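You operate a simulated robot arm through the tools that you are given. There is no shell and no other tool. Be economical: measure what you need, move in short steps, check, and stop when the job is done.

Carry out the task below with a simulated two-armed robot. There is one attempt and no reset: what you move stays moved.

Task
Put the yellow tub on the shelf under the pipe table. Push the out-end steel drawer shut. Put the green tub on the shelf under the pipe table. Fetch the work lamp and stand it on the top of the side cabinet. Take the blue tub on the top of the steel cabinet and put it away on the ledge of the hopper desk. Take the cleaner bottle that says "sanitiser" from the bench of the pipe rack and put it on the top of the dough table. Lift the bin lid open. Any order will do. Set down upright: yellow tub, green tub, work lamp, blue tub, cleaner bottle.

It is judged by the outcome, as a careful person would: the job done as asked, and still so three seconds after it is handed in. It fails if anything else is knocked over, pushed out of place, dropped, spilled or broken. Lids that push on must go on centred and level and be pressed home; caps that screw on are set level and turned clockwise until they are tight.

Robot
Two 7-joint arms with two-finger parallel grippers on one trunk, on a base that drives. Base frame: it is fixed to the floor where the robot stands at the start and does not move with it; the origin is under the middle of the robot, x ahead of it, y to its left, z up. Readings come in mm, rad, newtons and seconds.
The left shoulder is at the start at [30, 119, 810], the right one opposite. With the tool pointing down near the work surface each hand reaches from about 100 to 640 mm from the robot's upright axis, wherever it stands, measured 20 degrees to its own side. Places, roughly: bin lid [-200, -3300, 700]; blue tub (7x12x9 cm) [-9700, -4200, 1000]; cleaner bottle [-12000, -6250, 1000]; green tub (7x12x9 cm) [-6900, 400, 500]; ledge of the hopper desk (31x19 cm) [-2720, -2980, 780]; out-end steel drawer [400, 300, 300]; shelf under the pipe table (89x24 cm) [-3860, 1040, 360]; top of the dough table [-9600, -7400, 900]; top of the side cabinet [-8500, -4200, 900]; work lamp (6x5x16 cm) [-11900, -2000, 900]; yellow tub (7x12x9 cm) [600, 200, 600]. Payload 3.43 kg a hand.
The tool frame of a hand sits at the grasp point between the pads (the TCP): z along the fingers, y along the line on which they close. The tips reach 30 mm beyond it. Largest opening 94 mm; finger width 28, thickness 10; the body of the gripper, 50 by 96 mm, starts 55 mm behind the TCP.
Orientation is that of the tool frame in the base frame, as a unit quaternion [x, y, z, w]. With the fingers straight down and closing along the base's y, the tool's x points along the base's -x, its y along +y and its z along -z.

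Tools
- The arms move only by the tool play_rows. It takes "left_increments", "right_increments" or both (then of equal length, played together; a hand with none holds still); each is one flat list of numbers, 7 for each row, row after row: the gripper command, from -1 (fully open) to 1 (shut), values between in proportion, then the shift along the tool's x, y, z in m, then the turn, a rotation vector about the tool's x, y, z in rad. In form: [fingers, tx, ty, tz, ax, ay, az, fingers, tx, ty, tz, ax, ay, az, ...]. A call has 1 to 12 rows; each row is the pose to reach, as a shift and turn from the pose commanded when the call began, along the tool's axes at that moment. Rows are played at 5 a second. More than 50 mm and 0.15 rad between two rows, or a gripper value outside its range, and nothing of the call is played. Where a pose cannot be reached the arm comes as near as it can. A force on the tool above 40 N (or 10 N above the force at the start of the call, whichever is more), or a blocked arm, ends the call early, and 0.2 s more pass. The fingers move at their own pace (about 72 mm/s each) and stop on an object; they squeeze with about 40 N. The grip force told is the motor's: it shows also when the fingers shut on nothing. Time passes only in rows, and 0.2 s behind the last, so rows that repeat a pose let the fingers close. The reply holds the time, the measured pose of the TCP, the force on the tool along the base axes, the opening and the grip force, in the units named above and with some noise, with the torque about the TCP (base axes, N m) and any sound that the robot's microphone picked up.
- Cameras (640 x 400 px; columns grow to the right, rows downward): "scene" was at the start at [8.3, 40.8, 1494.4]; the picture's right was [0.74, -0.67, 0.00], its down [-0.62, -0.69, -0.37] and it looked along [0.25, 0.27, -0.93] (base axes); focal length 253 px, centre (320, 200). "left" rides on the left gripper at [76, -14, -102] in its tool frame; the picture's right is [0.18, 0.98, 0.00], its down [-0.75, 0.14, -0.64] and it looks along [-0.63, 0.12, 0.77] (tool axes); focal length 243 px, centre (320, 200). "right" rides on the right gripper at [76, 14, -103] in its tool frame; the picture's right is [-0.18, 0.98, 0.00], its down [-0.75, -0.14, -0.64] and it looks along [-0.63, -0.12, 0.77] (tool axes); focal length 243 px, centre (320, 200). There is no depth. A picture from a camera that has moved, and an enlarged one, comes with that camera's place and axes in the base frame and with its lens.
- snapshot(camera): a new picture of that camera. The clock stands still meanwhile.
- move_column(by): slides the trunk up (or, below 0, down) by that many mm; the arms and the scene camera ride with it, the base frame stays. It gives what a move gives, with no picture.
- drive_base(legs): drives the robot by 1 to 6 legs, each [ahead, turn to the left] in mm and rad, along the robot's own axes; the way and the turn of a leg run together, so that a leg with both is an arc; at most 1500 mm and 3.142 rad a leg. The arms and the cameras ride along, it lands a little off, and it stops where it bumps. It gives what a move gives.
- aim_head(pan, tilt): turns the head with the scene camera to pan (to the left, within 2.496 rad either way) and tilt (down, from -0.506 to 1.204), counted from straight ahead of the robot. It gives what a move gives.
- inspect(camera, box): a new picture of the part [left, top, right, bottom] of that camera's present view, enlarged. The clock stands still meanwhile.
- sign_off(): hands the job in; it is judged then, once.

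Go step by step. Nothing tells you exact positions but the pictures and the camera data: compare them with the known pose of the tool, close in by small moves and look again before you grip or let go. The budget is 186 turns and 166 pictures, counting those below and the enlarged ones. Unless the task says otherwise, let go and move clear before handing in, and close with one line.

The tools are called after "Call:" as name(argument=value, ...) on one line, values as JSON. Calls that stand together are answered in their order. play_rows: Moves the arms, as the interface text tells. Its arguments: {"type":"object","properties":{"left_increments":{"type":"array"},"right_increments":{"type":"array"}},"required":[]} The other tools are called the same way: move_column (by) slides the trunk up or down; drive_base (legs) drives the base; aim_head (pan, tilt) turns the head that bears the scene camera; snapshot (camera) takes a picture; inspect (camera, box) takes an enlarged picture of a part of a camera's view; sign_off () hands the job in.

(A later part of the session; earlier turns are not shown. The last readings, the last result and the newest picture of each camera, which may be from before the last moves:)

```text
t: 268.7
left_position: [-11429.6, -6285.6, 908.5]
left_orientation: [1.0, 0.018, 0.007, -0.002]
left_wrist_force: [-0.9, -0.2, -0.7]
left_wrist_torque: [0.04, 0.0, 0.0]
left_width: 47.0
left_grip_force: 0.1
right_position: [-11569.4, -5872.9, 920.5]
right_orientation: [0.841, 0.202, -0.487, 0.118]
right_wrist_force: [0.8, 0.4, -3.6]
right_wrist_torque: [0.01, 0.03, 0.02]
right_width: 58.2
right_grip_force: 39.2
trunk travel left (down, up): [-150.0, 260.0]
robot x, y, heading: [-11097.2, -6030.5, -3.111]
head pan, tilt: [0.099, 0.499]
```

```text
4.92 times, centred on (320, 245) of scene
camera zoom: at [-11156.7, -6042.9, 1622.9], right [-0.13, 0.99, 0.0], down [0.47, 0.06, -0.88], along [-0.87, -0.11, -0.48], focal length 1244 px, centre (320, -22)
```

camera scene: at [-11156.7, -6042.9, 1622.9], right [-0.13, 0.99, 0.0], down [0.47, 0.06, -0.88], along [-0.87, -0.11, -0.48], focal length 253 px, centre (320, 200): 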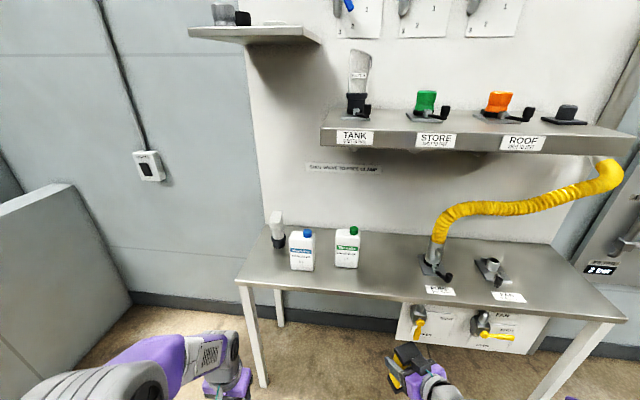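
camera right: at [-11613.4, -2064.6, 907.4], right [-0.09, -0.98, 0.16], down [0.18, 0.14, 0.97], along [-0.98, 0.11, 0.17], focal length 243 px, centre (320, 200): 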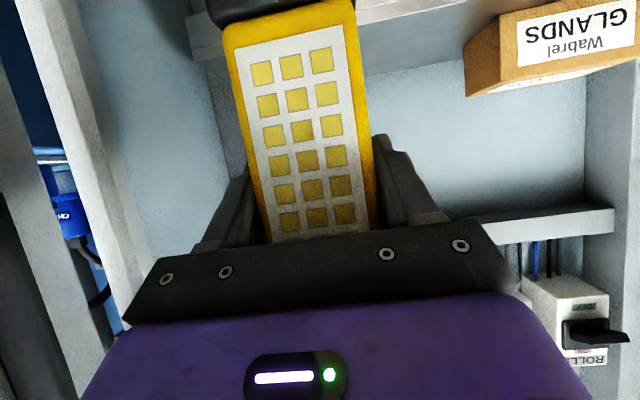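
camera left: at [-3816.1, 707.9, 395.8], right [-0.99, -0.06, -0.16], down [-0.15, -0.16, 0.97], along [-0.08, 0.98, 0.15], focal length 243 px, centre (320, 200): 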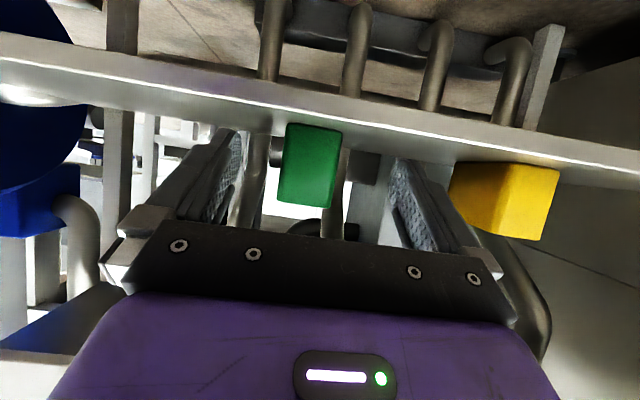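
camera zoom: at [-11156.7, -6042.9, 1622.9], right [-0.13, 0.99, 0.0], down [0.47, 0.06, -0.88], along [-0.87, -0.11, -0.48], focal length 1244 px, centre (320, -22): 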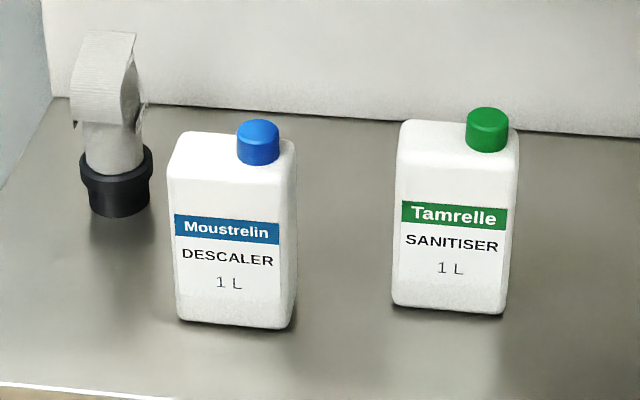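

The green-capped bottle is the SANITISER (about 96 mm wide, so I must grip it front-to-back from above). I raise the trunk, retract the lamp hand and turn the left hand 90° about vertical.

Call:
move_column(by=100)

Call:
play_rows(left_increments=[-1, -0.008, -0.012, -0.0093, 0, 0, 0.1428, -1, -0.016, -0.026, -0.0186, 0, 0, 0.2856, -1, -0.024, -0.05, -0.028, 0, 0, 0.4284, -1, -0.032, -0.075, -0.037, 0, 0, 0.571, -1, -0.04, -0.1, -0.046, 0, 0, 0.714, -1, -0.05, -0.125, -0.056, 0, 0, 0.857, -1, -0.06, -0.15, -0.065, 0, 0, 1.0, -1, -0.07, -0.175, -0.075, 0, 0, 1.142, -1, -0.08, -0.2, -0.084, 0, 0, 1.285, -1, -0.09, -0.225, -0.093, 0, 0, 1.428, -1, -0.1, -0.25, -0.102, 0, 0, 1.571], right_increments=[1, 0.018, -0.01, -0.0312, 0, 0, 0, 1, 0.036, -0.02, -0.0624, 0, 0, 0, 1, 0.054, -0.03, -0.0935, 0, 0, 0, 1, 0.07, -0.04, -0.1212, 0, 0, 0, 1, 0.07, -0.04, -0.1212, 0, 0, 0, 1, 0.07, -0.04, -0.1212, 0, 0, 0, 1, 0.07, -0.04, -0.1212, 0, 0, 0, 1, 0.07, -0.04, -0.1212, 0, 0, 0, 1, 0.07, -0.04, -0.1212, 0, 0, 0, 1, 0.07, -0.04, -0.1212, 0, 0, 0, 1, 0.07, -0.04, -0.1212, 0, 0, 0])

Call:
snapshot(camera="scene")

Call:
snapshot(camera="left")

```text
t: 270.0
left_position: [-11428.8, -6285.7, 1008.4]
left_orientation: [1.0, 0.018, 0.007, -0.002]
left_wrist_force: [-0.4, 0.6, -0.1]
left_wrist_torque: [0.01, -0.01, 0.01]
left_width: 46.8
left_grip_force: 0.1
right_position: [-11569.4, -5872.0, 1020.8]
right_orientation: [0.841, 0.202, -0.487, 0.117]
right_wrist_force: [1.2, -0.5, -4.2]
right_wrist_torque: [0.0, -0.02, 0.01]
right_width: 58.2
right_grip_force: 40.4
trunk travel left (down, up): [-250.0, 160.0]
robot x, y, heading: [-11097.3, -6030.4, -3.11]
head pan, tilt: [0.099, 0.499]
```

```text
t: 272.4
left_position: [-11538.7, -6037.9, 1108.5]
left_orientation: [0.72, -0.694, 0.004, -0.006]
left_wrist_force: [-0.3, 0.4, 0.3]
left_wrist_torque: [-0.02, 0.0, -0.01]
left_width: 94.2
left_grip_force: 0.0
right_position: [-11468.6, -5768.0, 1019.8]
right_orientation: [0.841, 0.203, -0.487, 0.119]
right_wrist_force: [0.3, 0.1, -3.2]
right_wrist_torque: [0.0, 0.02, 0.01]
right_width: 58.1
right_grip_force: 40.1
right hand out of reach, approached as far as the arm can: row 3, 4, 5, 6, 7, 8, 9, 10, 11
trunk travel left (down, up): [-250.0, 160.0]
robot x, y, heading: [-11098.0, -6029.3, -3.111]
head pan, tilt: [0.099, 0.499]
```

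```text
78 pictures are left
camera scene: at [-11157.0, -6042.2, 1722.9], right [-0.13, 0.99, 0.0], down [0.47, 0.06, -0.88], along [-0.87, -0.11, -0.48], focal length 253 px, centre (320, 200)
```

scene: 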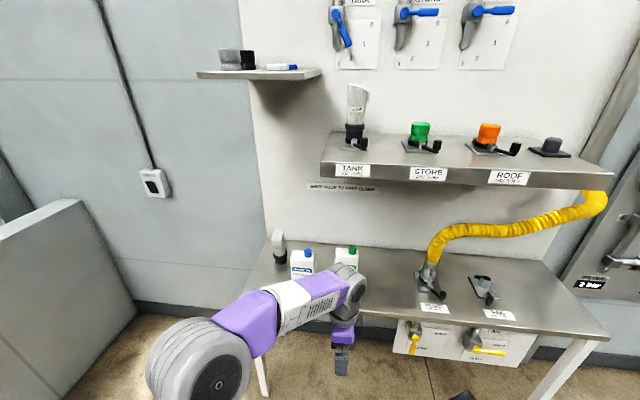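

```text
77 pictures are left
camera left: at [-11522.9, -6112.9, 1211.6], right [-0.98, -0.22, -0.02], down [-0.18, 0.75, 0.64], along [-0.13, 0.63, -0.77], focal length 243 px, centre (320, 200)
```

left: 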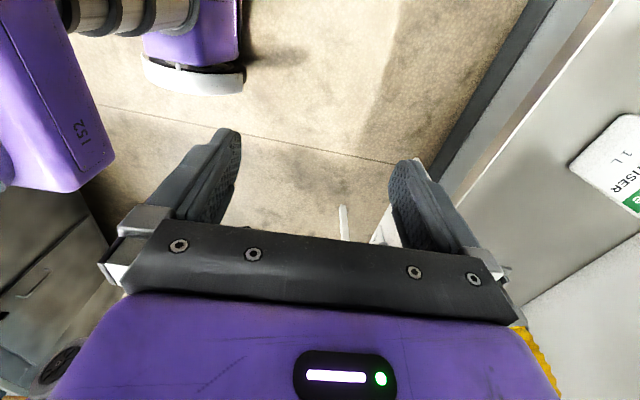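

The hand is turned. I raise it 40 mm more and drive ahead 320 mm.

Call:
play_rows(left_increments=[-1, 0, 0, -0.04, 0, 0, 0])

Call:
drive_base(legs=[[320, 0]])

Call:
snapshot(camera="left")

Call:
snapshot(camera="scene")

```text
t: 272.8
left_position: [-11538.6, -6039.4, 1152.9]
left_orientation: [0.72, -0.694, 0.004, -0.007]
left_wrist_force: [0.4, 0.0, 0.4]
left_wrist_torque: [-0.01, 0.0, 0.02]
left_width: 93.9
left_grip_force: 0.0
right_position: [-11466.6, -5767.7, 1020.9]
right_orientation: [0.842, 0.203, -0.486, 0.119]
right_wrist_force: [-0.5, -0.6, -3.5]
right_wrist_torque: [-0.02, -0.01, -0.01]
right_width: 58.1
right_grip_force: 40.4
trunk travel left (down, up): [-250.0, 160.0]
robot x, y, heading: [-11098.4, -6031.2, -3.111]
head pan, tilt: [0.099, 0.499]
```

```text
t: 274.9
left_position: [-11850.9, -6047.7, 1151.4]
left_orientation: [0.721, -0.693, 0.004, -0.006]
left_wrist_force: [-0.5, -0.3, 0.2]
left_wrist_torque: [0.03, -0.02, 0.02]
left_width: 93.9
left_grip_force: 0.0
right_position: [-11780.6, -5776.8, 1020.9]
right_orientation: [0.841, 0.204, -0.486, 0.119]
right_wrist_force: [-0.3, 0.3, -3.3]
right_wrist_torque: [-0.03, 0.03, 0.0]
right_width: 57.9
right_grip_force: 40.2
trunk travel left (down, up): [-250.0, 160.0]
robot x, y, heading: [-11410.6, -6040.1, -3.112]
head pan, tilt: [0.099, 0.499]
```

```text
76 pictures are left
camera left: at [-11836.2, -6123.5, 1254.6], right [-0.98, -0.22, -0.02], down [-0.18, 0.75, 0.64], along [-0.13, 0.63, -0.77], focal length 243 px, centre (320, 200)
```

left: 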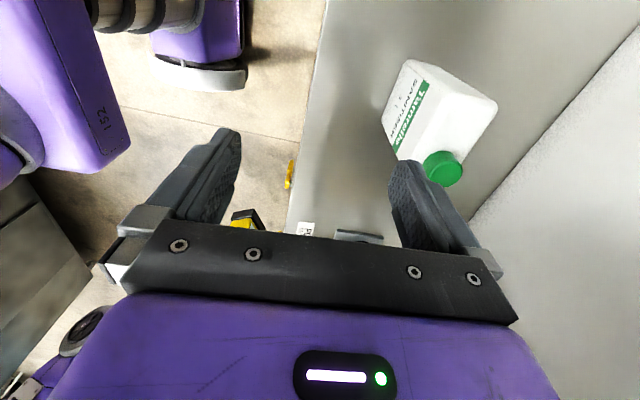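

```text
75 pictures are left
camera scene: at [-11469.2, -6052.8, 1722.8], right [-0.13, 0.99, 0.0], down [0.48, 0.06, -0.88], along [-0.87, -0.12, -0.48], focal length 253 px, centre (320, 200)
```

scene: 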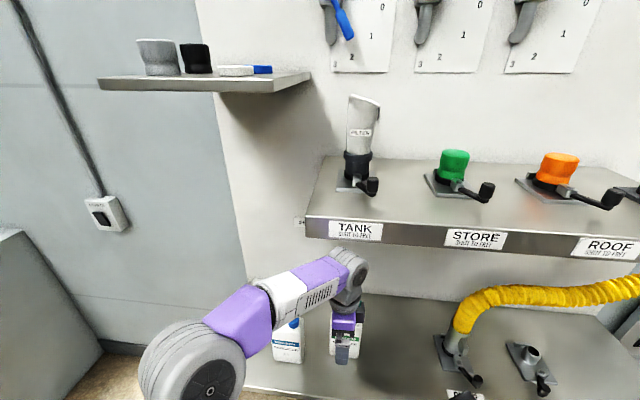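

Call:
inspect(camera="left", box=[340, 40, 560, 240])

Call:
inspect(camera="scene", box=[240, 230, 400, 390])

```text
2.00 times, centred on (450, 140) of left
camera zoom: at [-11836.2, -6123.5, 1254.6], right [-0.98, -0.22, -0.02], down [-0.18, 0.75, 0.64], along [-0.13, 0.63, -0.77], focal length 485 px, centre (60, 320)
```

zoom: 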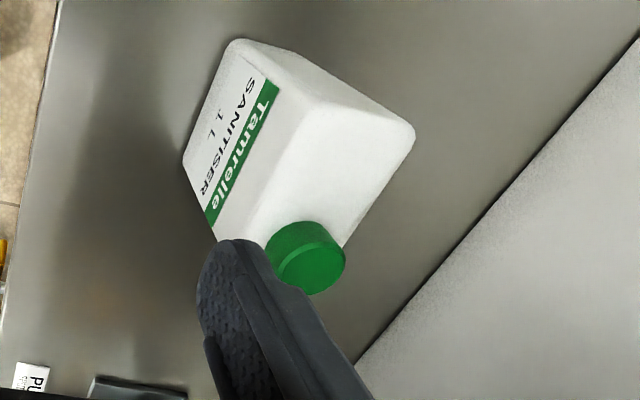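

```text
2.50 times, centred on (320, 310) of scene
camera zoom: at [-11469.2, -6052.8, 1722.8], right [-0.13, 0.99, 0.0], down [0.48, 0.06, -0.88], along [-0.87, -0.12, -0.48], focal length 632 px, centre (320, -75)
```

zoom: 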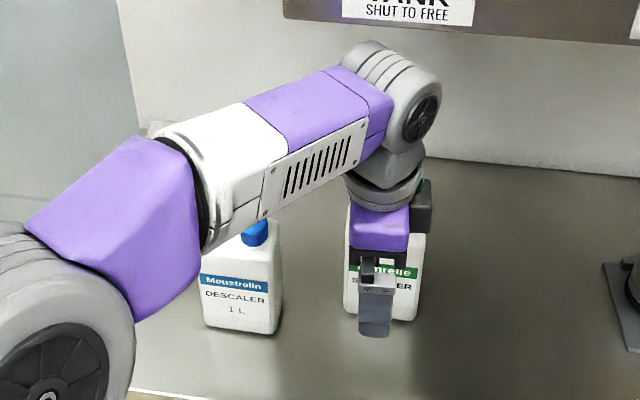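

Triangulated: bench z≈869, bottle centred near [-11990,-6035], body top ≈1012, cap ≈1040. I move the open hand over it.

Call:
play_rows(left_increments=[-1, -0.0034, 0.035, 0, 0, 0, 0, -1, -0.007, 0.07, 0.01, 0, 0, 0, -1, -0.01, 0.105, 0.02, 0, 0, 0, -1, -0.0136, 0.1387, 0.03, 0, 0, 0])

Call:
snapshot(camera="left")

Call:
inspect(camera="scene", box=[240, 230, 400, 390])

```text
t: 275.9
left_position: [-11993.1, -6040.2, 1117.2]
left_orientation: [0.72, -0.694, 0.006, -0.006]
left_wrist_force: [0.9, -0.8, 0.0]
left_wrist_torque: [0.0, 0.0, 0.02]
left_width: 93.9
left_grip_force: 0.1
right_position: [-11780.4, -5776.7, 1019.5]
right_orientation: [0.842, 0.203, -0.486, 0.119]
right_wrist_force: [-0.6, -0.1, -3.8]
right_wrist_torque: [-0.03, 0.0, 0.05]
right_width: 57.9
right_grip_force: 39.6
trunk travel left (down, up): [-250.0, 160.0]
robot x, y, heading: [-11407.1, -6041.1, -3.108]
head pan, tilt: [0.099, 0.499]
```

```text
72 pictures are left
camera left: at [-11977.4, -6114.8, 1220.0], right [-0.98, -0.22, -0.02], down [-0.18, 0.75, 0.64], along [-0.13, 0.63, -0.77], focal length 243 px, centre (320, 200)
```

left: 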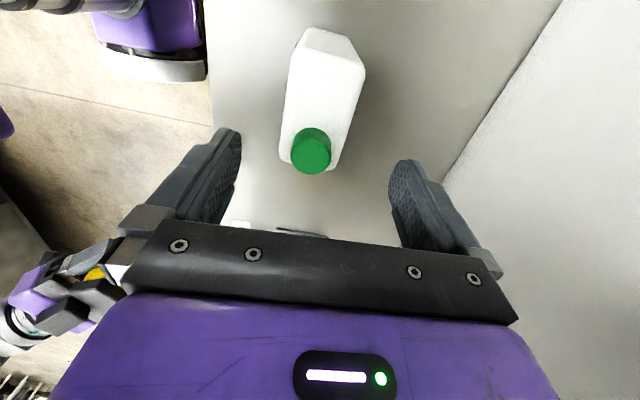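

```text
2.50 times, centred on (320, 310) of scene
camera zoom: at [-11470.4, -6051.9, 1722.7], right [-0.13, 0.99, 0.0], down [0.48, 0.06, -0.88], along [-0.87, -0.12, -0.48], focal length 632 px, centre (320, -75)
```

zoom: 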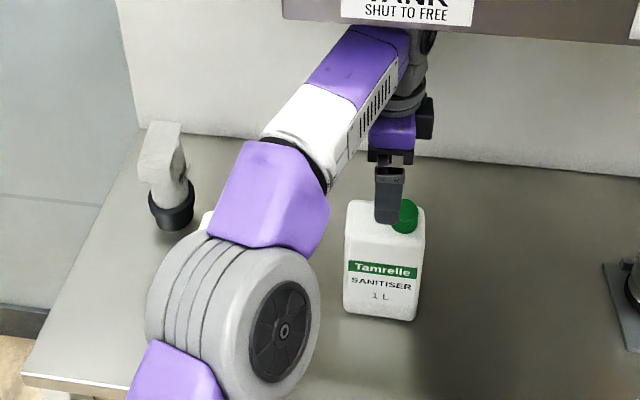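

The hand is well centred over the bottle. I descend 115 mm.

Call:
play_rows(left_increments=[-1, 0, -0.003, 0.03, 0, 0, 0, -1, 0, -0.003, 0.06, 0, 0, 0, -1, 0, -0.003, 0.09, 0, 0, 0, -1, 0, -0.003, 0.105, 0, 0, 0, -1, 0, -0.003, 0.115, 0, 0, 0])

Call:
snapshot(camera="left")

Call:
inspect(camera="scene", box=[240, 230, 400, 390])

```text
t: 277.1
left_position: [-11986.2, -6040.6, 1005.6]
left_orientation: [0.72, -0.694, 0.004, -0.006]
left_wrist_force: [-0.1, -0.8, -0.5]
left_wrist_torque: [-0.01, 0.0, 0.0]
left_width: 93.9
left_grip_force: 0.0
right_position: [-11779.0, -5778.4, 1020.6]
right_orientation: [0.841, 0.203, -0.487, 0.118]
right_wrist_force: [-0.2, 0.6, -4.1]
right_wrist_torque: [-0.01, 0.05, -0.01]
right_width: 58.3
right_grip_force: 39.8
trunk travel left (down, up): [-250.0, 160.0]
robot x, y, heading: [-11407.1, -6044.7, -3.113]
head pan, tilt: [0.099, 0.499]
```

```text
70 pictures are left
camera left: at [-11970.2, -6114.9, 1108.1], right [-0.98, -0.22, -0.01], down [-0.18, 0.75, 0.64], along [-0.13, 0.63, -0.77], focal length 243 px, centre (320, 200)
```

left: 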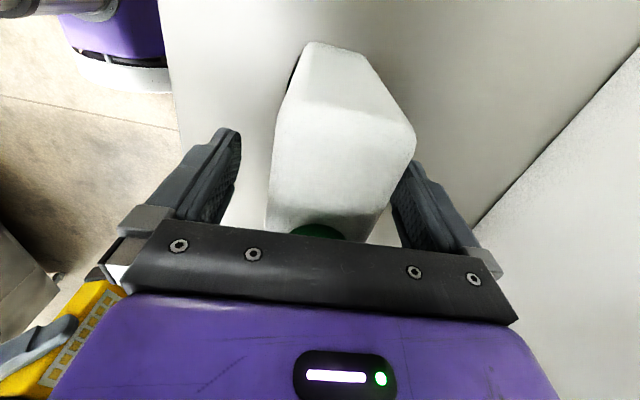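

```text
2.50 times, centred on (320, 310) of scene
camera zoom: at [-11468.5, -6052.7, 1722.9], right [-0.13, 0.99, 0.0], down [0.47, 0.06, -0.88], along [-0.87, -0.12, -0.48], focal length 632 px, centre (320, -75)
```

zoom: 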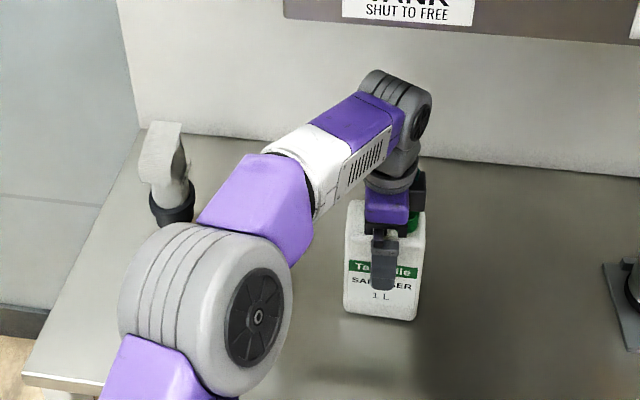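

The fingers straddle the bottle front-to-back with clearance each side. I close.

Call:
play_rows(left_increments=[1, 0, 0, 0, 0, 0, 0, 1, 0, 0, 0, 0, 0, 0, 1, 0, 0, 0, 0, 0, 0, 1, 0, 0, 0, 0, 0, 0])

Call:
play_rows(left_increments=[1, 0, 0, -0.015, 0, 0, 0, 1, 0, 0, -0.03, 0, 0, 0])

Call:
inspect(camera="scene", box=[240, 230, 400, 390])

```text
t: 278.1
left_position: [-11984.6, -6041.2, 1006.4]
left_orientation: [0.72, -0.694, 0.004, -0.006]
left_wrist_force: [-1.8, -1.9, 0.2]
left_wrist_torque: [-0.62, 0.6, -0.08]
left_width: 62.3
left_grip_force: 40.0
right_position: [-11778.4, -5778.0, 1020.4]
right_orientation: [0.841, 0.203, -0.487, 0.118]
right_wrist_force: [-0.3, -0.1, -2.9]
right_wrist_torque: [-0.04, 0.0, 0.0]
right_width: 58.2
right_grip_force: 40.3
trunk travel left (down, up): [-250.0, 160.0]
robot x, y, heading: [-11408.2, -6042.7, -3.108]
head pan, tilt: [0.099, 0.499]
```

```text
t: 278.7
left_position: [-11986.4, -6039.3, 1033.3]
left_orientation: [0.72, -0.694, 0.004, -0.007]
left_wrist_force: [-0.1, 0.4, -8.9]
left_wrist_torque: [-0.08, -0.01, 0.03]
left_width: 62.3
left_grip_force: 40.2
right_position: [-11779.3, -5778.5, 1021.0]
right_orientation: [0.841, 0.204, -0.486, 0.119]
right_wrist_force: [-1.0, 0.1, -3.9]
right_wrist_torque: [0.0, 0.05, -0.01]
right_width: 58.1
right_grip_force: 39.9
trunk travel left (down, up): [-250.0, 160.0]
robot x, y, heading: [-11409.8, -6043.9, -3.111]
head pan, tilt: [0.099, 0.499]
```

```text
2.50 times, centred on (320, 310) of scene
camera zoom: at [-11469.3, -6052.6, 1722.8], right [-0.13, 0.99, 0.0], down [0.48, 0.06, -0.88], along [-0.87, -0.12, -0.48], focal length 632 px, centre (320, -75)
```

zoom: 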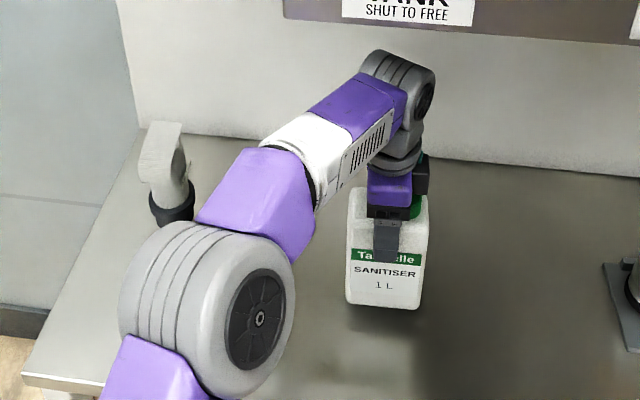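

The sanitiser bottle is held firmly. I raise it a bit, back off, and look toward the dough table.

Call:
play_rows(left_increments=[1, 0, 0, -0.025, 0, 0, 0, 1, 0, 0, -0.05, 0, 0, 0])

Call:
drive_base(legs=[[-550, 0], [0, 1.2]])

Call:
aim_head(pan=0.6, tilt=0.35)

Call:
snapshot(camera="scene")

```text
t: 279.3
left_position: [-11986.6, -6037.4, 1085.0]
left_orientation: [0.72, -0.694, 0.005, -0.006]
left_wrist_force: [0.1, -0.6, -9.8]
left_wrist_torque: [-0.03, 0.01, 0.0]
left_width: 62.4
left_grip_force: 40.3
right_position: [-11778.5, -5777.9, 1020.8]
right_orientation: [0.841, 0.203, -0.487, 0.119]
right_wrist_force: [1.3, 0.5, -3.1]
right_wrist_torque: [-0.02, 0.0, 0.0]
right_width: 57.8
right_grip_force: 40.2
trunk travel left (down, up): [-250.0, 160.0]
robot x, y, heading: [-11407.2, -6039.9, -3.112]
head pan, tilt: [0.099, 0.499]
```

```text
t: 285.4
left_position: [-11086.4, -6565.4, 1085.2]
left_orientation: [0.987, -0.163, -0.001, -0.008]
left_wrist_force: [0.0, -0.2, -9.7]
left_wrist_torque: [0.0, -0.04, -0.01]
left_width: 62.3
left_grip_force: 39.7
right_position: [-11253.6, -6278.2, 1020.8]
right_orientation: [0.578, 0.644, -0.333, 0.373]
right_wrist_force: [-0.2, 0.2, -2.8]
right_wrist_torque: [-0.03, 0.02, -0.01]
right_width: 58.3
right_grip_force: 40.1
trunk travel left (down, up): [-250.0, 160.0]
robot x, y, heading: [-10872.0, -6026.9, -1.908]
head pan, tilt: [0.099, 0.499]
```

```text
t: 286.4
left_position: [-11085.3, -6565.7, 1084.5]
left_orientation: [0.987, -0.163, 0.0, -0.008]
left_wrist_force: [-0.6, -0.1, -9.7]
left_wrist_torque: [-0.04, -0.05, -0.02]
left_width: 62.3
left_grip_force: 40.2
right_position: [-11253.5, -6278.2, 1019.8]
right_orientation: [0.578, 0.644, -0.334, 0.374]
right_wrist_force: [0.1, 0.4, -2.6]
right_wrist_torque: [-0.04, -0.01, 0.0]
right_width: 58.3
right_grip_force: 39.7
trunk travel left (down, up): [-250.0, 160.0]
robot x, y, heading: [-10871.1, -6025.7, -1.904]
head pan, tilt: [0.6, 0.351]
```

```text
67 pictures are left
camera scene: at [-10840.4, -6089.2, 1736.5], right [-0.96, -0.26, 0.0], down [-0.09, 0.33, -0.94], along [0.25, -0.91, -0.34], focal length 253 px, centre (320, 200)
```

scene: 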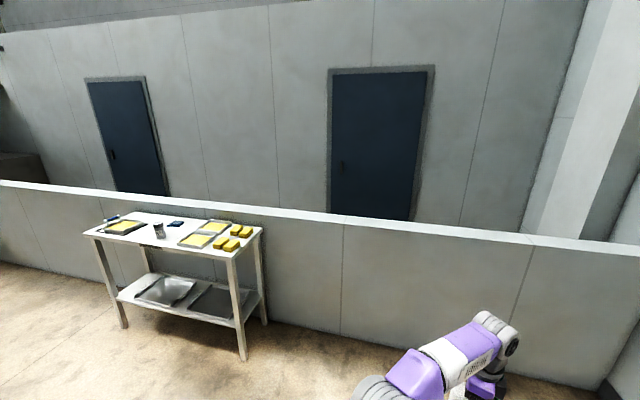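

Call:
inspect(camera="scene", box=[70, 195, 280, 275])

```text
3.05 times, centred on (175, 235) of scene
camera zoom: at [-10840.4, -6089.2, 1736.5], right [-0.96, -0.26, 0.0], down [-0.09, 0.33, -0.94], along [0.25, -0.91, -0.34], focal length 770 px, centre (762, 93)
```

zoom: 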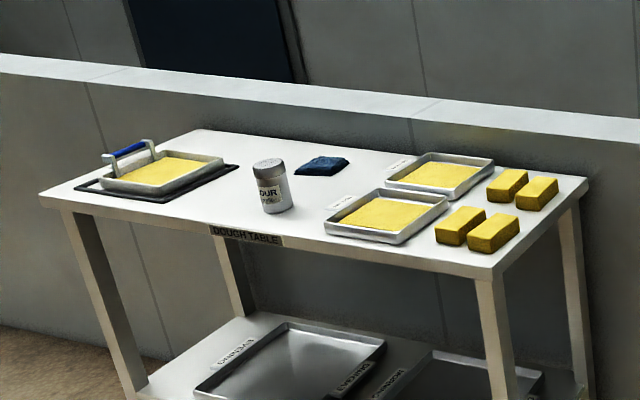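

There is a free spot between the rolled sheet and the flour shaker, near [-9170,-7330]. I drive there, keeping clear of the steel cabinet's end.

Call:
drive_base(legs=[[0, 0.997], [600, 0], [0, 0.93], [1300, 0]])

```text
t: 300.7
left_position: [-8646.3, -6457.5, 1085.2]
left_orientation: [0.687, 0.726, -0.006, -0.004]
left_wrist_force: [-0.2, 0.1, -9.7]
left_wrist_torque: [0.05, -0.04, 0.01]
left_width: 62.2
left_grip_force: 40.1
right_position: [-8849.3, -6720.0, 1020.5]
right_orientation: [-0.21, 0.84, 0.123, 0.485]
right_wrist_force: [0.7, -1.2, -3.7]
right_wrist_torque: [0.0, -0.04, 0.03]
right_width: 58.0
right_grip_force: 40.2
trunk travel left (down, up): [-250.0, 160.0]
robot x, y, heading: [-9228.3, -6461.4, 0.042]
head pan, tilt: [0.6, 0.351]
```

Call:
drive_base(legs=[[0, -1.6]])

Call:
aim_head(pan=0.1, tilt=0.75)

Call:
snapshot(camera="scene")

```text
t: 305.0
left_position: [-9237.6, -7043.0, 1086.0]
left_orientation: [1.0, 0.011, -0.003, -0.008]
left_wrist_force: [-0.7, -0.5, -9.2]
left_wrist_torque: [0.02, 0.0, 0.02]
left_width: 62.1
left_grip_force: 40.0
right_position: [-9492.9, -6831.0, 1020.1]
right_orientation: [0.457, 0.736, -0.262, 0.426]
right_wrist_force: [-0.2, -0.2, -3.4]
right_wrist_torque: [0.01, 0.01, 0.0]
right_width: 58.1
right_grip_force: 40.0
trunk travel left (down, up): [-250.0, 160.0]
robot x, y, heading: [-9224.4, -6463.7, -1.552]
head pan, tilt: [0.6, 0.351]
```

```text
t: 305.9
left_position: [-9237.1, -7043.1, 1084.8]
left_orientation: [1.0, 0.013, -0.002, -0.008]
left_wrist_force: [-0.7, 0.2, -9.8]
left_wrist_torque: [-0.01, -0.06, 0.02]
left_width: 62.3
left_grip_force: 39.9
right_position: [-9493.9, -6831.7, 1020.9]
right_orientation: [0.457, 0.736, -0.263, 0.426]
right_wrist_force: [-0.5, 0.0, -3.4]
right_wrist_torque: [-0.03, 0.0, 0.01]
right_width: 58.1
right_grip_force: 39.5
trunk travel left (down, up): [-250.0, 160.0]
robot x, y, heading: [-9223.7, -6460.5, -1.549]
head pan, tilt: [0.099, 0.75]
```

```text
65 pictures are left
camera scene: at [-9216.1, -6518.4, 1700.9], right [-0.99, -0.12, 0.0], down [-0.08, 0.68, -0.73], along [0.09, -0.73, -0.68], focal length 253 px, centre (320, 200)
```

scene: 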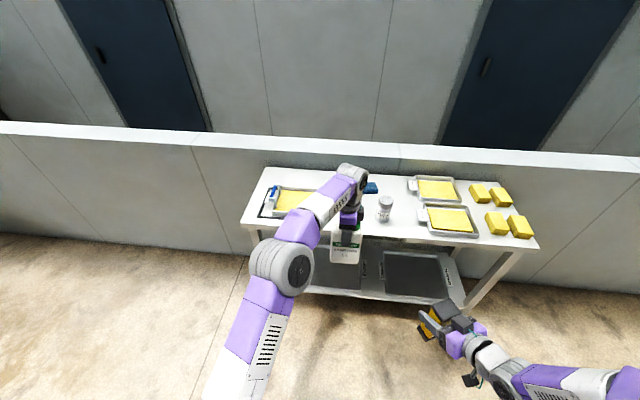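

Call:
inspect(camera="scene", box=[230, 155, 430, 275])

Call:
snapshot(camera="left")

```text
3.20 times, centred on (330, 215) of scene
camera zoom: at [-9216.1, -6518.4, 1700.9], right [-0.99, -0.12, 0.0], down [-0.08, 0.68, -0.73], along [0.09, -0.73, -0.68], focal length 808 px, centre (288, 152)
```

zoom: 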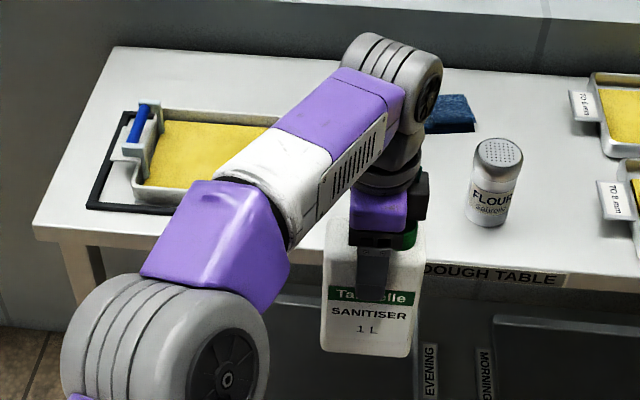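

```text
63 pictures are left
camera left: at [-9160.9, -7027.1, 1187.0], right [0.21, -0.98, -0.02], down [-0.75, -0.17, 0.64], along [-0.63, -0.12, -0.77], focal length 243 px, centre (320, 200)
```

left: 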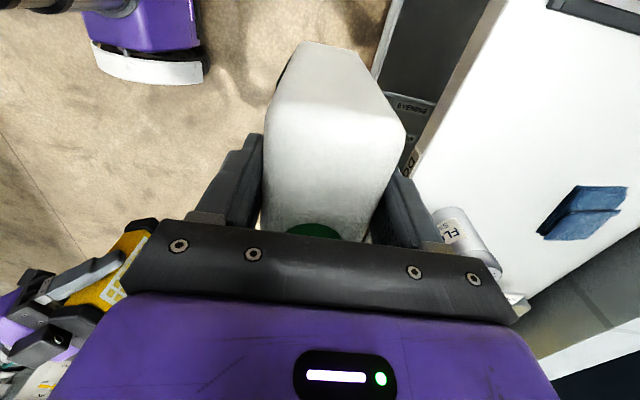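

The free spot is straight ahead of the bottle. I drive in 290 mm.

Call:
drive_base(legs=[[290, 0]])

Call:
inspect(camera="scene", box=[200, 180, 440, 330])

Call:
snapshot(camera="left")

```text
t: 307.9
left_position: [-9234.6, -7335.5, 1083.5]
left_orientation: [1.0, 0.009, -0.002, -0.009]
left_wrist_force: [0.2, -1.0, -9.1]
left_wrist_torque: [-0.02, -0.02, 0.01]
left_width: 62.3
left_grip_force: 40.6
right_position: [-9491.1, -7122.7, 1019.6]
right_orientation: [0.459, 0.734, -0.264, 0.425]
right_wrist_force: [-0.7, -0.4, -2.8]
right_wrist_torque: [-0.02, 0.0, 0.01]
right_width: 58.4
right_grip_force: 40.0
trunk travel left (down, up): [-250.0, 160.0]
robot x, y, heading: [-9221.7, -6754.2, -1.553]
head pan, tilt: [0.099, 0.75]
```

```text
2.67 times, centred on (320, 255) of scene
camera zoom: at [-9211.6, -6811.0, 1700.8], right [-0.99, -0.11, 0.0], down [-0.08, 0.68, -0.73], along [0.08, -0.73, -0.68], focal length 674 px, centre (320, 53)
```

zoom: 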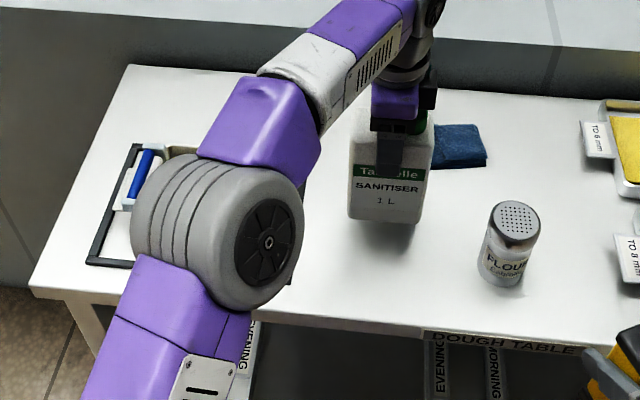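

```text
61 pictures are left
camera left: at [-9158.4, -7319.7, 1186.9], right [0.2, -0.98, -0.02], down [-0.75, -0.17, 0.64], along [-0.63, -0.12, -0.77], focal length 243 px, centre (320, 200)
```

left: 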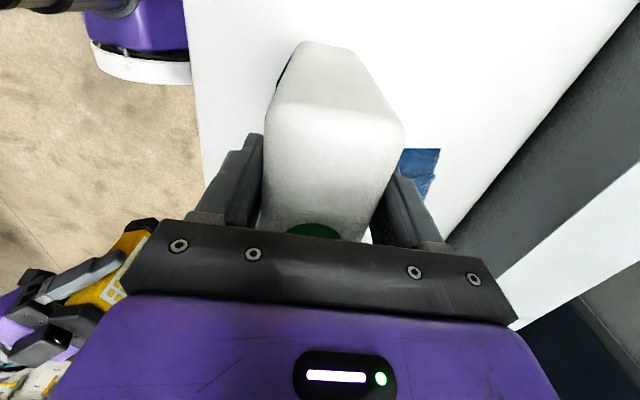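

The bottle hovers over a clear spot. I lower it.

Call:
play_rows(left_increments=[1, 0, 0, 0.025, 0, 0, 0, 1, 0, 0, 0.05, 0, 0, 0, 1, 0, 0, 0.06, 0, 0, 0])

Call:
inspect(camera="scene", box=[200, 180, 440, 330])

```text
t: 308.8
left_position: [-9235.5, -7332.8, 1032.9]
left_orientation: [1.0, 0.01, -0.007, -0.001]
left_wrist_force: [2.8, 7.0, 12.7]
left_wrist_torque: [0.25, 0.11, -0.06]
left_width: 62.6
left_grip_force: 39.6
right_position: [-9489.8, -7119.9, 1021.4]
right_orientation: [0.458, 0.735, -0.263, 0.426]
right_wrist_force: [-0.4, 0.3, -2.6]
right_wrist_torque: [0.01, -0.02, 0.0]
right_width: 58.0
right_grip_force: 40.3
trunk travel left (down, up): [-250.0, 160.0]
robot x, y, heading: [-9219.5, -6751.3, -1.558]
head pan, tilt: [0.099, 0.75]
stopped in row 3 (left hand): the force on the tool passed its limit at 55 N (the readings are from after the stop); the commanded pose is now the measured one
```

```text
2.67 times, centred on (320, 255) of scene
camera zoom: at [-9211.1, -6807.5, 1700.8], right [-0.99, -0.11, 0.0], down [-0.08, 0.68, -0.73], along [0.08, -0.73, -0.68], focal length 674 px, centre (320, 53)
```

zoom: 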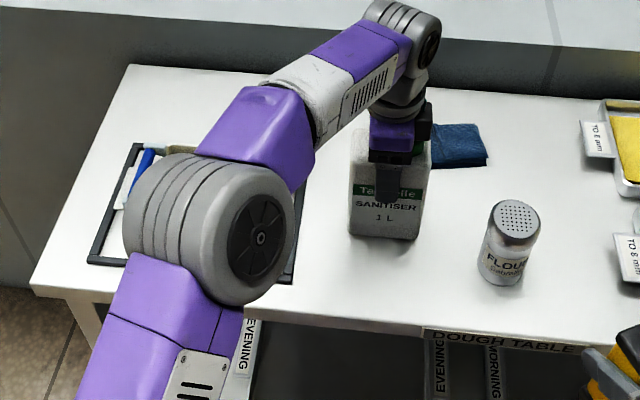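

The bottle is on the table (contact). I release and rise straight up.

Call:
play_rows(left_increments=[1, 0, 0, -0.001, 0, 0, 0, -1, 0, 0, -0.001, 0, 0, 0, -1, 0, 0, -0.001, 0, 0, 0, -1, 0, 0, -0.02, 0, 0, 0, -1, 0, 0, -0.06, 0, 0, 0, -1, 0, 0, -0.1, 0, 0, 0, -1, 0, 0, -0.13, 0, 0, 0])

Call:
drive_base(legs=[[-350, 0]])

Call:
inspect(camera="scene", box=[200, 140, 480, 300])

```text
t: 310.4
left_position: [-9234.7, -7331.4, 1159.6]
left_orientation: [1.0, 0.009, -0.006, -0.002]
left_wrist_force: [-0.8, -0.4, -0.1]
left_wrist_torque: [0.0, -0.02, -0.02]
left_width: 94.0
left_grip_force: 0.2
right_position: [-9491.3, -7122.3, 1021.2]
right_orientation: [0.458, 0.734, -0.264, 0.426]
right_wrist_force: [-0.2, 0.4, -3.4]
right_wrist_torque: [0.03, 0.01, -0.01]
right_width: 58.3
right_grip_force: 39.5
trunk travel left (down, up): [-250.0, 160.0]
robot x, y, heading: [-9219.1, -6751.7, -1.558]
head pan, tilt: [0.099, 0.75]
```

```text
t: 312.8
left_position: [-9235.1, -6971.5, 1160.0]
left_orientation: [1.0, 0.015, -0.006, -0.001]
left_wrist_force: [-0.2, 0.6, -0.5]
left_wrist_torque: [-0.02, 0.02, 0.01]
left_width: 94.0
left_grip_force: 0.0
right_position: [-9492.5, -6762.4, 1021.2]
right_orientation: [0.454, 0.737, -0.262, 0.427]
right_wrist_force: [0.3, 0.3, -2.7]
right_wrist_torque: [-0.01, -0.01, 0.0]
right_width: 58.3
right_grip_force: 40.0
trunk travel left (down, up): [-250.0, 160.0]
robot x, y, heading: [-9228.1, -6394.6, -1.544]
head pan, tilt: [0.099, 0.75]
```

```text
2.29 times, centred on (340, 220) of scene
camera zoom: at [-9218.1, -6447.5, 1700.9], right [-0.99, -0.12, 0.0], down [-0.08, 0.68, -0.73], along [0.09, -0.73, -0.68], focal length 577 px, centre (274, 154)
```

zoom: 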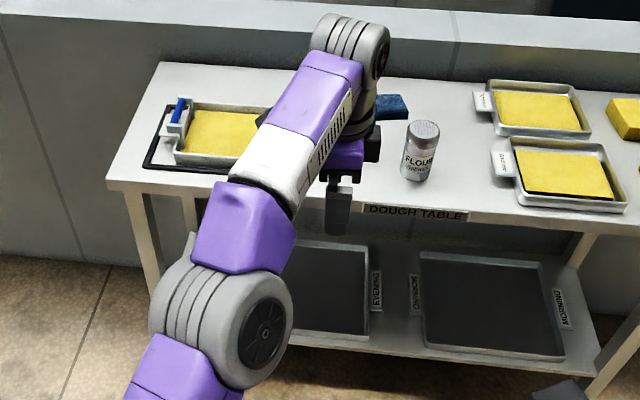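

I unwind the left wrist, then turn toward the side cabinet, checking the bottle on the way.

Call:
play_rows(left_increments=[-1, 0.02, -0.021, 0.009, 0, 0, -0.1428, -1, 0.04, -0.042, 0.018, 0, 0, -0.2856, -1, 0.06, -0.063, 0.027, 0, 0, -0.4284, -1, 0.08, -0.084, 0.036, 0, 0, -0.571, -1, 0.1, -0.105, 0.045, 0, 0, -0.714, -1, 0.12, -0.126, 0.054, 0, 0, -0.857, -1, 0.14, -0.147, 0.063, 0, 0, -1.0, -1, 0.16, -0.168, 0.072, 0, 0, -1.142, -1, 0.18, -0.189, 0.081, 0, 0, -1.285, -1, 0.2, -0.21, 0.09, 0, 0, -1.428, -1, 0.22, -0.23, 0.1, 0, 0, -1.571])

Call:
snapshot(camera="scene")

Call:
drive_base(legs=[[0, 2.6]])

Call:
aim_head(pan=0.1, tilt=0.4)

Call:
snapshot(camera="scene")

```text
t: 315.2
left_position: [-9022.8, -6735.3, 1060.2]
left_orientation: [0.696, 0.718, -0.004, -0.005]
left_wrist_force: [0.3, 0.3, 0.2]
left_wrist_torque: [0.0, 0.0, 0.01]
left_width: 94.1
left_grip_force: 0.1
right_position: [-9493.4, -6763.1, 1021.9]
right_orientation: [0.454, 0.737, -0.262, 0.427]
right_wrist_force: [0.0, 1.1, -3.7]
right_wrist_torque: [-0.02, 0.0, -0.04]
right_width: 58.2
right_grip_force: 40.1
trunk travel left (down, up): [-250.0, 160.0]
robot x, y, heading: [-9224.9, -6395.6, -1.55]
head pan, tilt: [0.099, 0.75]
```

```text
58 pictures are left
camera scene: at [-9217.5, -6447.5, 1700.9], right [-0.99, -0.12, 0.0], down [-0.08, 0.68, -0.73], along [0.09, -0.73, -0.68], focal length 253 px, centre (320, 200)
```

scene: 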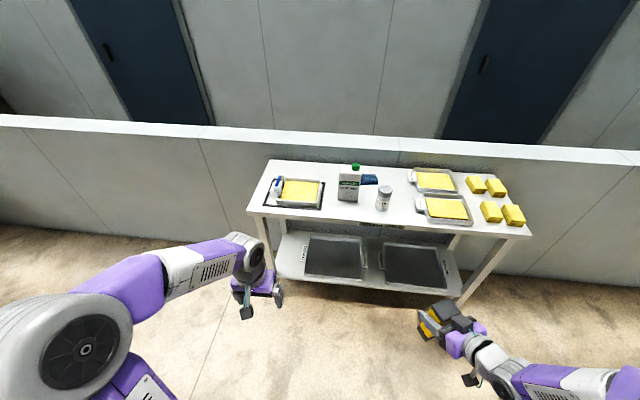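

```text
t: 321.8
left_position: [-9252.5, -5998.0, 1059.1]
left_orientation: [-0.53, 0.848, -0.007, 0.001]
left_wrist_force: [1.3, 1.0, 0.1]
left_wrist_torque: [0.0, 0.03, 0.02]
left_width: 94.0
left_grip_force: 0.0
right_position: [-8821.6, -6192.5, 1021.3]
right_orientation: [-0.607, 0.617, 0.352, 0.356]
right_wrist_force: [0.1, 0.4, -3.6]
right_wrist_torque: [0.0, 0.0, 0.02]
right_width: 58.2
right_grip_force: 39.6
trunk travel left (down, up): [-250.0, 160.0]
robot x, y, heading: [-9226.9, -6392.4, 1.114]
head pan, tilt: [0.099, 0.75]
```

```text
t: 322.6
left_position: [-9251.2, -5999.1, 1061.5]
left_orientation: [-0.529, 0.848, -0.007, 0.002]
left_wrist_force: [-0.5, 1.0, -0.6]
left_wrist_torque: [-0.02, -0.03, -0.03]
left_width: 93.8
left_grip_force: 0.0
right_position: [-8821.3, -6191.7, 1021.3]
right_orientation: [-0.607, 0.618, 0.352, 0.356]
right_wrist_force: [-0.2, 0.2, -2.6]
right_wrist_torque: [0.04, -0.01, -0.04]
right_width: 58.1
right_grip_force: 39.9
trunk travel left (down, up): [-250.0, 160.0]
robot x, y, heading: [-9226.4, -6395.8, 1.109]
head pan, tilt: [0.099, 0.4]
```

```text
57 pictures are left
camera scene: at [-9208.0, -6335.8, 1731.9], right [0.94, -0.35, 0.0], down [-0.14, -0.37, -0.92], along [0.32, 0.86, -0.39], focal length 253 px, centre (320, 200)
```

scene: 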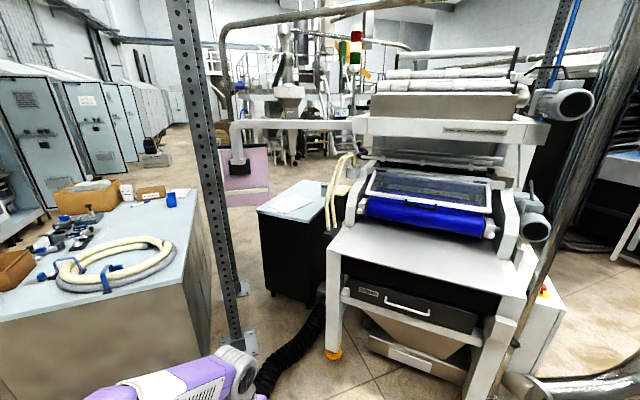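

The bottle stands upright on the dough table. The side cabinet and the blue tub must be reached from the north, so I go back around the steel cabinet's west side.

Call:
drive_base(legs=[[0, 2.1], [1277, 0], [0, -0.784], [730, 0]])

```text
t: 339.8
left_position: [-11457.9, -5932.3, 1060.4]
left_orientation: [0.938, -0.347, 0.004, -0.006]
left_wrist_force: [0.1, 0.1, -0.1]
left_wrist_torque: [-0.01, -0.01, -0.02]
left_width: 94.3
left_grip_force: 0.1
right_position: [-11160.3, -5567.1, 1020.5]
right_orientation: [0.858, -0.118, -0.496, -0.067]
right_wrist_force: [0.5, 0.3, -2.5]
right_wrist_torque: [-0.04, 0.04, -0.03]
right_width: 58.0
right_grip_force: 39.9
trunk travel left (down, up): [-250.0, 160.0]
robot x, y, heading: [-11063.3, -6008.9, 2.427]
head pan, tilt: [0.099, 0.4]
```

Call:
drive_base(legs=[[0, -0.85], [1450, 0], [1400, 0], [0, -1.57], [900, 0]])

Call:
aim_head(pan=-0.6, tilt=0.5)

Call:
snapshot(camera="scene")

```text
t: 364.1
left_position: [-9774.0, -2970.5, 1060.6]
left_orientation: [0.01, 1.0, -0.006, -0.002]
left_wrist_force: [-0.5, -0.5, -0.1]
left_wrist_torque: [0.01, -0.01, 0.0]
left_width: 93.6
left_grip_force: 0.1
right_position: [-9769.9, -3441.3, 1021.3]
right_orientation: [-0.179, 0.848, 0.105, 0.488]
right_wrist_force: [0.2, -0.4, -2.8]
right_wrist_torque: [0.01, 0.0, -0.01]
right_width: 57.9
right_grip_force: 40.0
trunk travel left (down, up): [-250.0, 160.0]
robot x, y, heading: [-10124.9, -3157.7, -0.026]
head pan, tilt: [0.099, 0.4]
```

```text
t: 365.1
left_position: [-9774.4, -2971.1, 1060.3]
left_orientation: [0.01, 1.0, -0.006, -0.001]
left_wrist_force: [0.2, 0.1, -0.1]
left_wrist_torque: [-0.01, 0.0, -0.01]
left_width: 93.8
left_grip_force: 0.0
right_position: [-9769.4, -3443.0, 1021.1]
right_orientation: [-0.179, 0.847, 0.104, 0.489]
right_wrist_force: [0.3, 0.2, -3.7]
right_wrist_torque: [0.02, -0.01, 0.02]
right_width: 58.3
right_grip_force: 40.1
trunk travel left (down, up): [-250.0, 160.0]
robot x, y, heading: [-10126.7, -3160.6, -0.026]
head pan, tilt: [-0.6, 0.499]
```

```text
56 pictures are left
camera scene: at [-10080.1, -3212.3, 1722.9], right [-0.58, -0.81, 0.0], down [-0.39, 0.28, -0.88], along [0.71, -0.51, -0.48], focal length 253 px, centre (320, 200)
```

scene: 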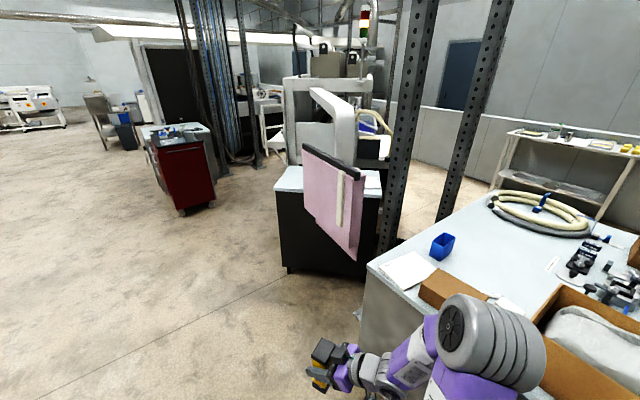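

Call:
inspect(camera="scene", box=[260, 130, 420, 290])

Call:
inspect(camera="scene", box=[360, 200, 520, 310])

```text
2.50 times, centred on (340, 210) of scene
camera zoom: at [-10080.1, -3212.3, 1722.9], right [-0.58, -0.81, 0.0], down [-0.39, 0.28, -0.88], along [0.71, -0.51, -0.48], focal length 632 px, centre (270, 175)
```

zoom: 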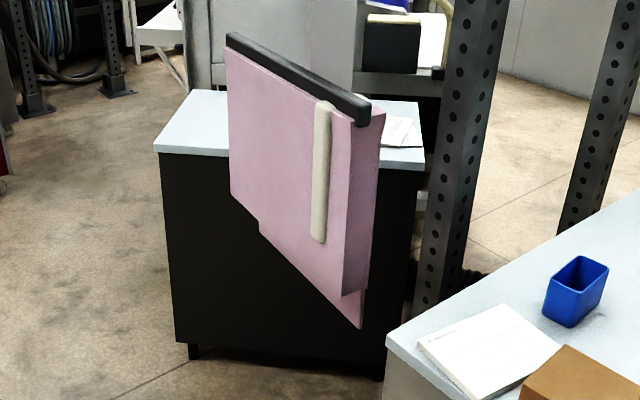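

```text
3.64 times, centred on (440, 255) of scene
camera zoom: at [-10080.1, -3212.3, 1722.9], right [-0.58, -0.81, 0.0], down [-0.39, 0.28, -0.88], along [0.71, -0.51, -0.48], focal length 919 px, centre (-116, 0)
```

zoom: 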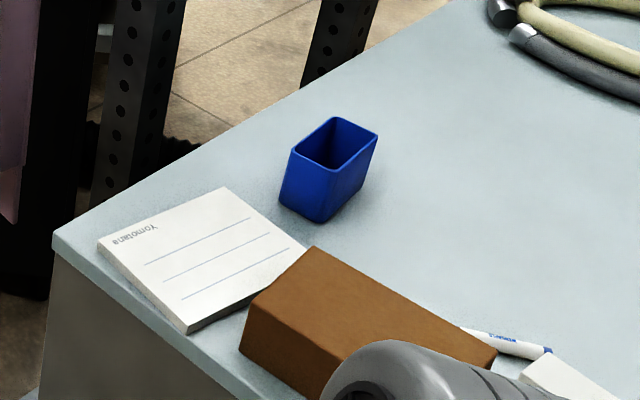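

The side cabinet stands turned about 45°, its free north half reachable from the north-east. The blue tub stands free on the steel cabinet. I go first to place the lamp.

Call:
drive_base(legs=[[0, -0.095], [1200, 0], [1195, 0], [0, -2.13]])

Call:
aim_head(pan=-0.1, tilt=0.65)

Call:
snapshot(camera="scene")

```text
t: 382.7
left_position: [-7807.8, -3881.4, 1060.0]
left_orientation: [0.91, 0.415, -0.001, -0.006]
left_wrist_force: [-0.2, -0.1, -0.3]
left_wrist_torque: [0.0, 0.01, 0.02]
left_width: 93.9
left_grip_force: 0.0
right_position: [-8172.6, -3582.8, 1019.9]
right_orientation: [0.692, 0.521, -0.399, 0.302]
right_wrist_force: [-0.3, -0.1, -3.3]
right_wrist_torque: [0.01, 0.02, 0.0]
right_width: 58.0
right_grip_force: 39.9
trunk travel left (down, up): [-250.0, 160.0]
robot x, y, heading: [-7727.1, -3488.0, -2.289]
head pan, tilt: [-0.6, 0.499]
```

```text
t: 383.6
left_position: [-7806.3, -3881.2, 1059.5]
left_orientation: [0.909, 0.416, -0.001, -0.007]
left_wrist_force: [0.3, -0.6, 0.1]
left_wrist_torque: [0.01, 0.03, 0.03]
left_width: 94.1
left_grip_force: 0.0
right_position: [-8172.4, -3582.1, 1021.4]
right_orientation: [0.692, 0.522, -0.398, 0.302]
right_wrist_force: [-0.7, 0.2, -2.7]
right_wrist_torque: [-0.03, -0.01, 0.03]
right_width: 58.0
right_grip_force: 39.7
trunk travel left (down, up): [-250.0, 160.0]
robot x, y, heading: [-7728.4, -3494.2, -2.291]
head pan, tilt: [-0.099, 0.649]
```

```text
53 pictures are left
camera scene: at [-7770.9, -3528.9, 1709.5], right [-0.68, 0.73, 0.0], down [0.44, 0.41, -0.8], along [-0.58, -0.54, -0.6], focal length 253 px, centre (320, 200)
```

scene: 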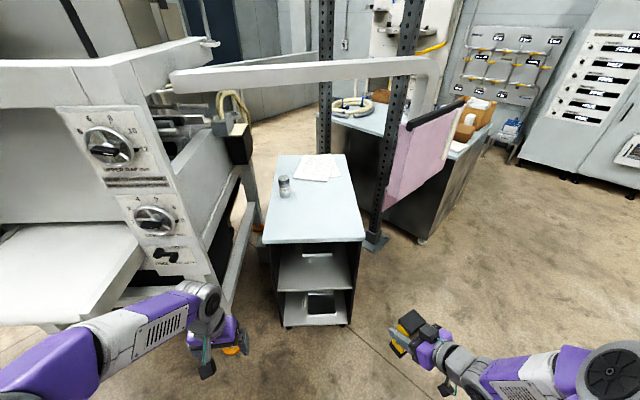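

The near half of the side cabinet's top is clear (a jar and paper lie farther back). I drive in 450 mm.

Call:
drive_base(legs=[[450, 0]])

Call:
snapshot(camera="scene")

```text
t: 386.3
left_position: [-8107.3, -4220.7, 1060.2]
left_orientation: [0.91, 0.414, -0.001, -0.006]
left_wrist_force: [-0.1, 0.5, -0.7]
left_wrist_torque: [-0.01, -0.03, 0.03]
left_width: 94.2
left_grip_force: 0.1
right_position: [-8472.0, -3920.8, 1020.2]
right_orientation: [0.692, 0.52, -0.399, 0.301]
right_wrist_force: [-0.2, -0.5, -3.3]
right_wrist_torque: [-0.01, -0.01, 0.01]
right_width: 58.2
right_grip_force: 40.7
trunk travel left (down, up): [-250.0, 160.0]
robot x, y, heading: [-8024.8, -3830.1, -2.291]
head pan, tilt: [-0.099, 0.649]
```

```text
52 pictures are left
camera scene: at [-8069.7, -3869.3, 1709.5], right [-0.68, 0.73, 0.0], down [0.44, 0.41, -0.8], along [-0.58, -0.54, -0.6], focal length 253 px, centre (320, 200)
```

scene: 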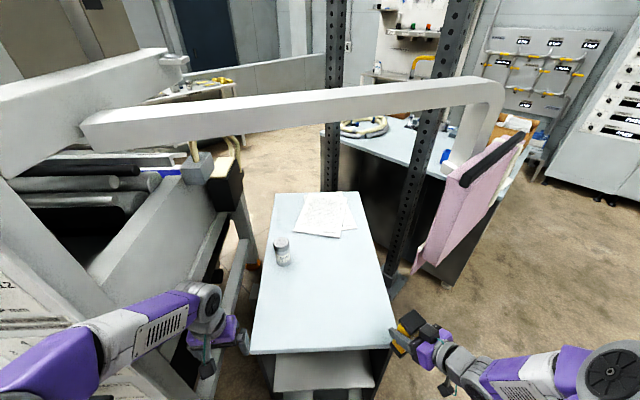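

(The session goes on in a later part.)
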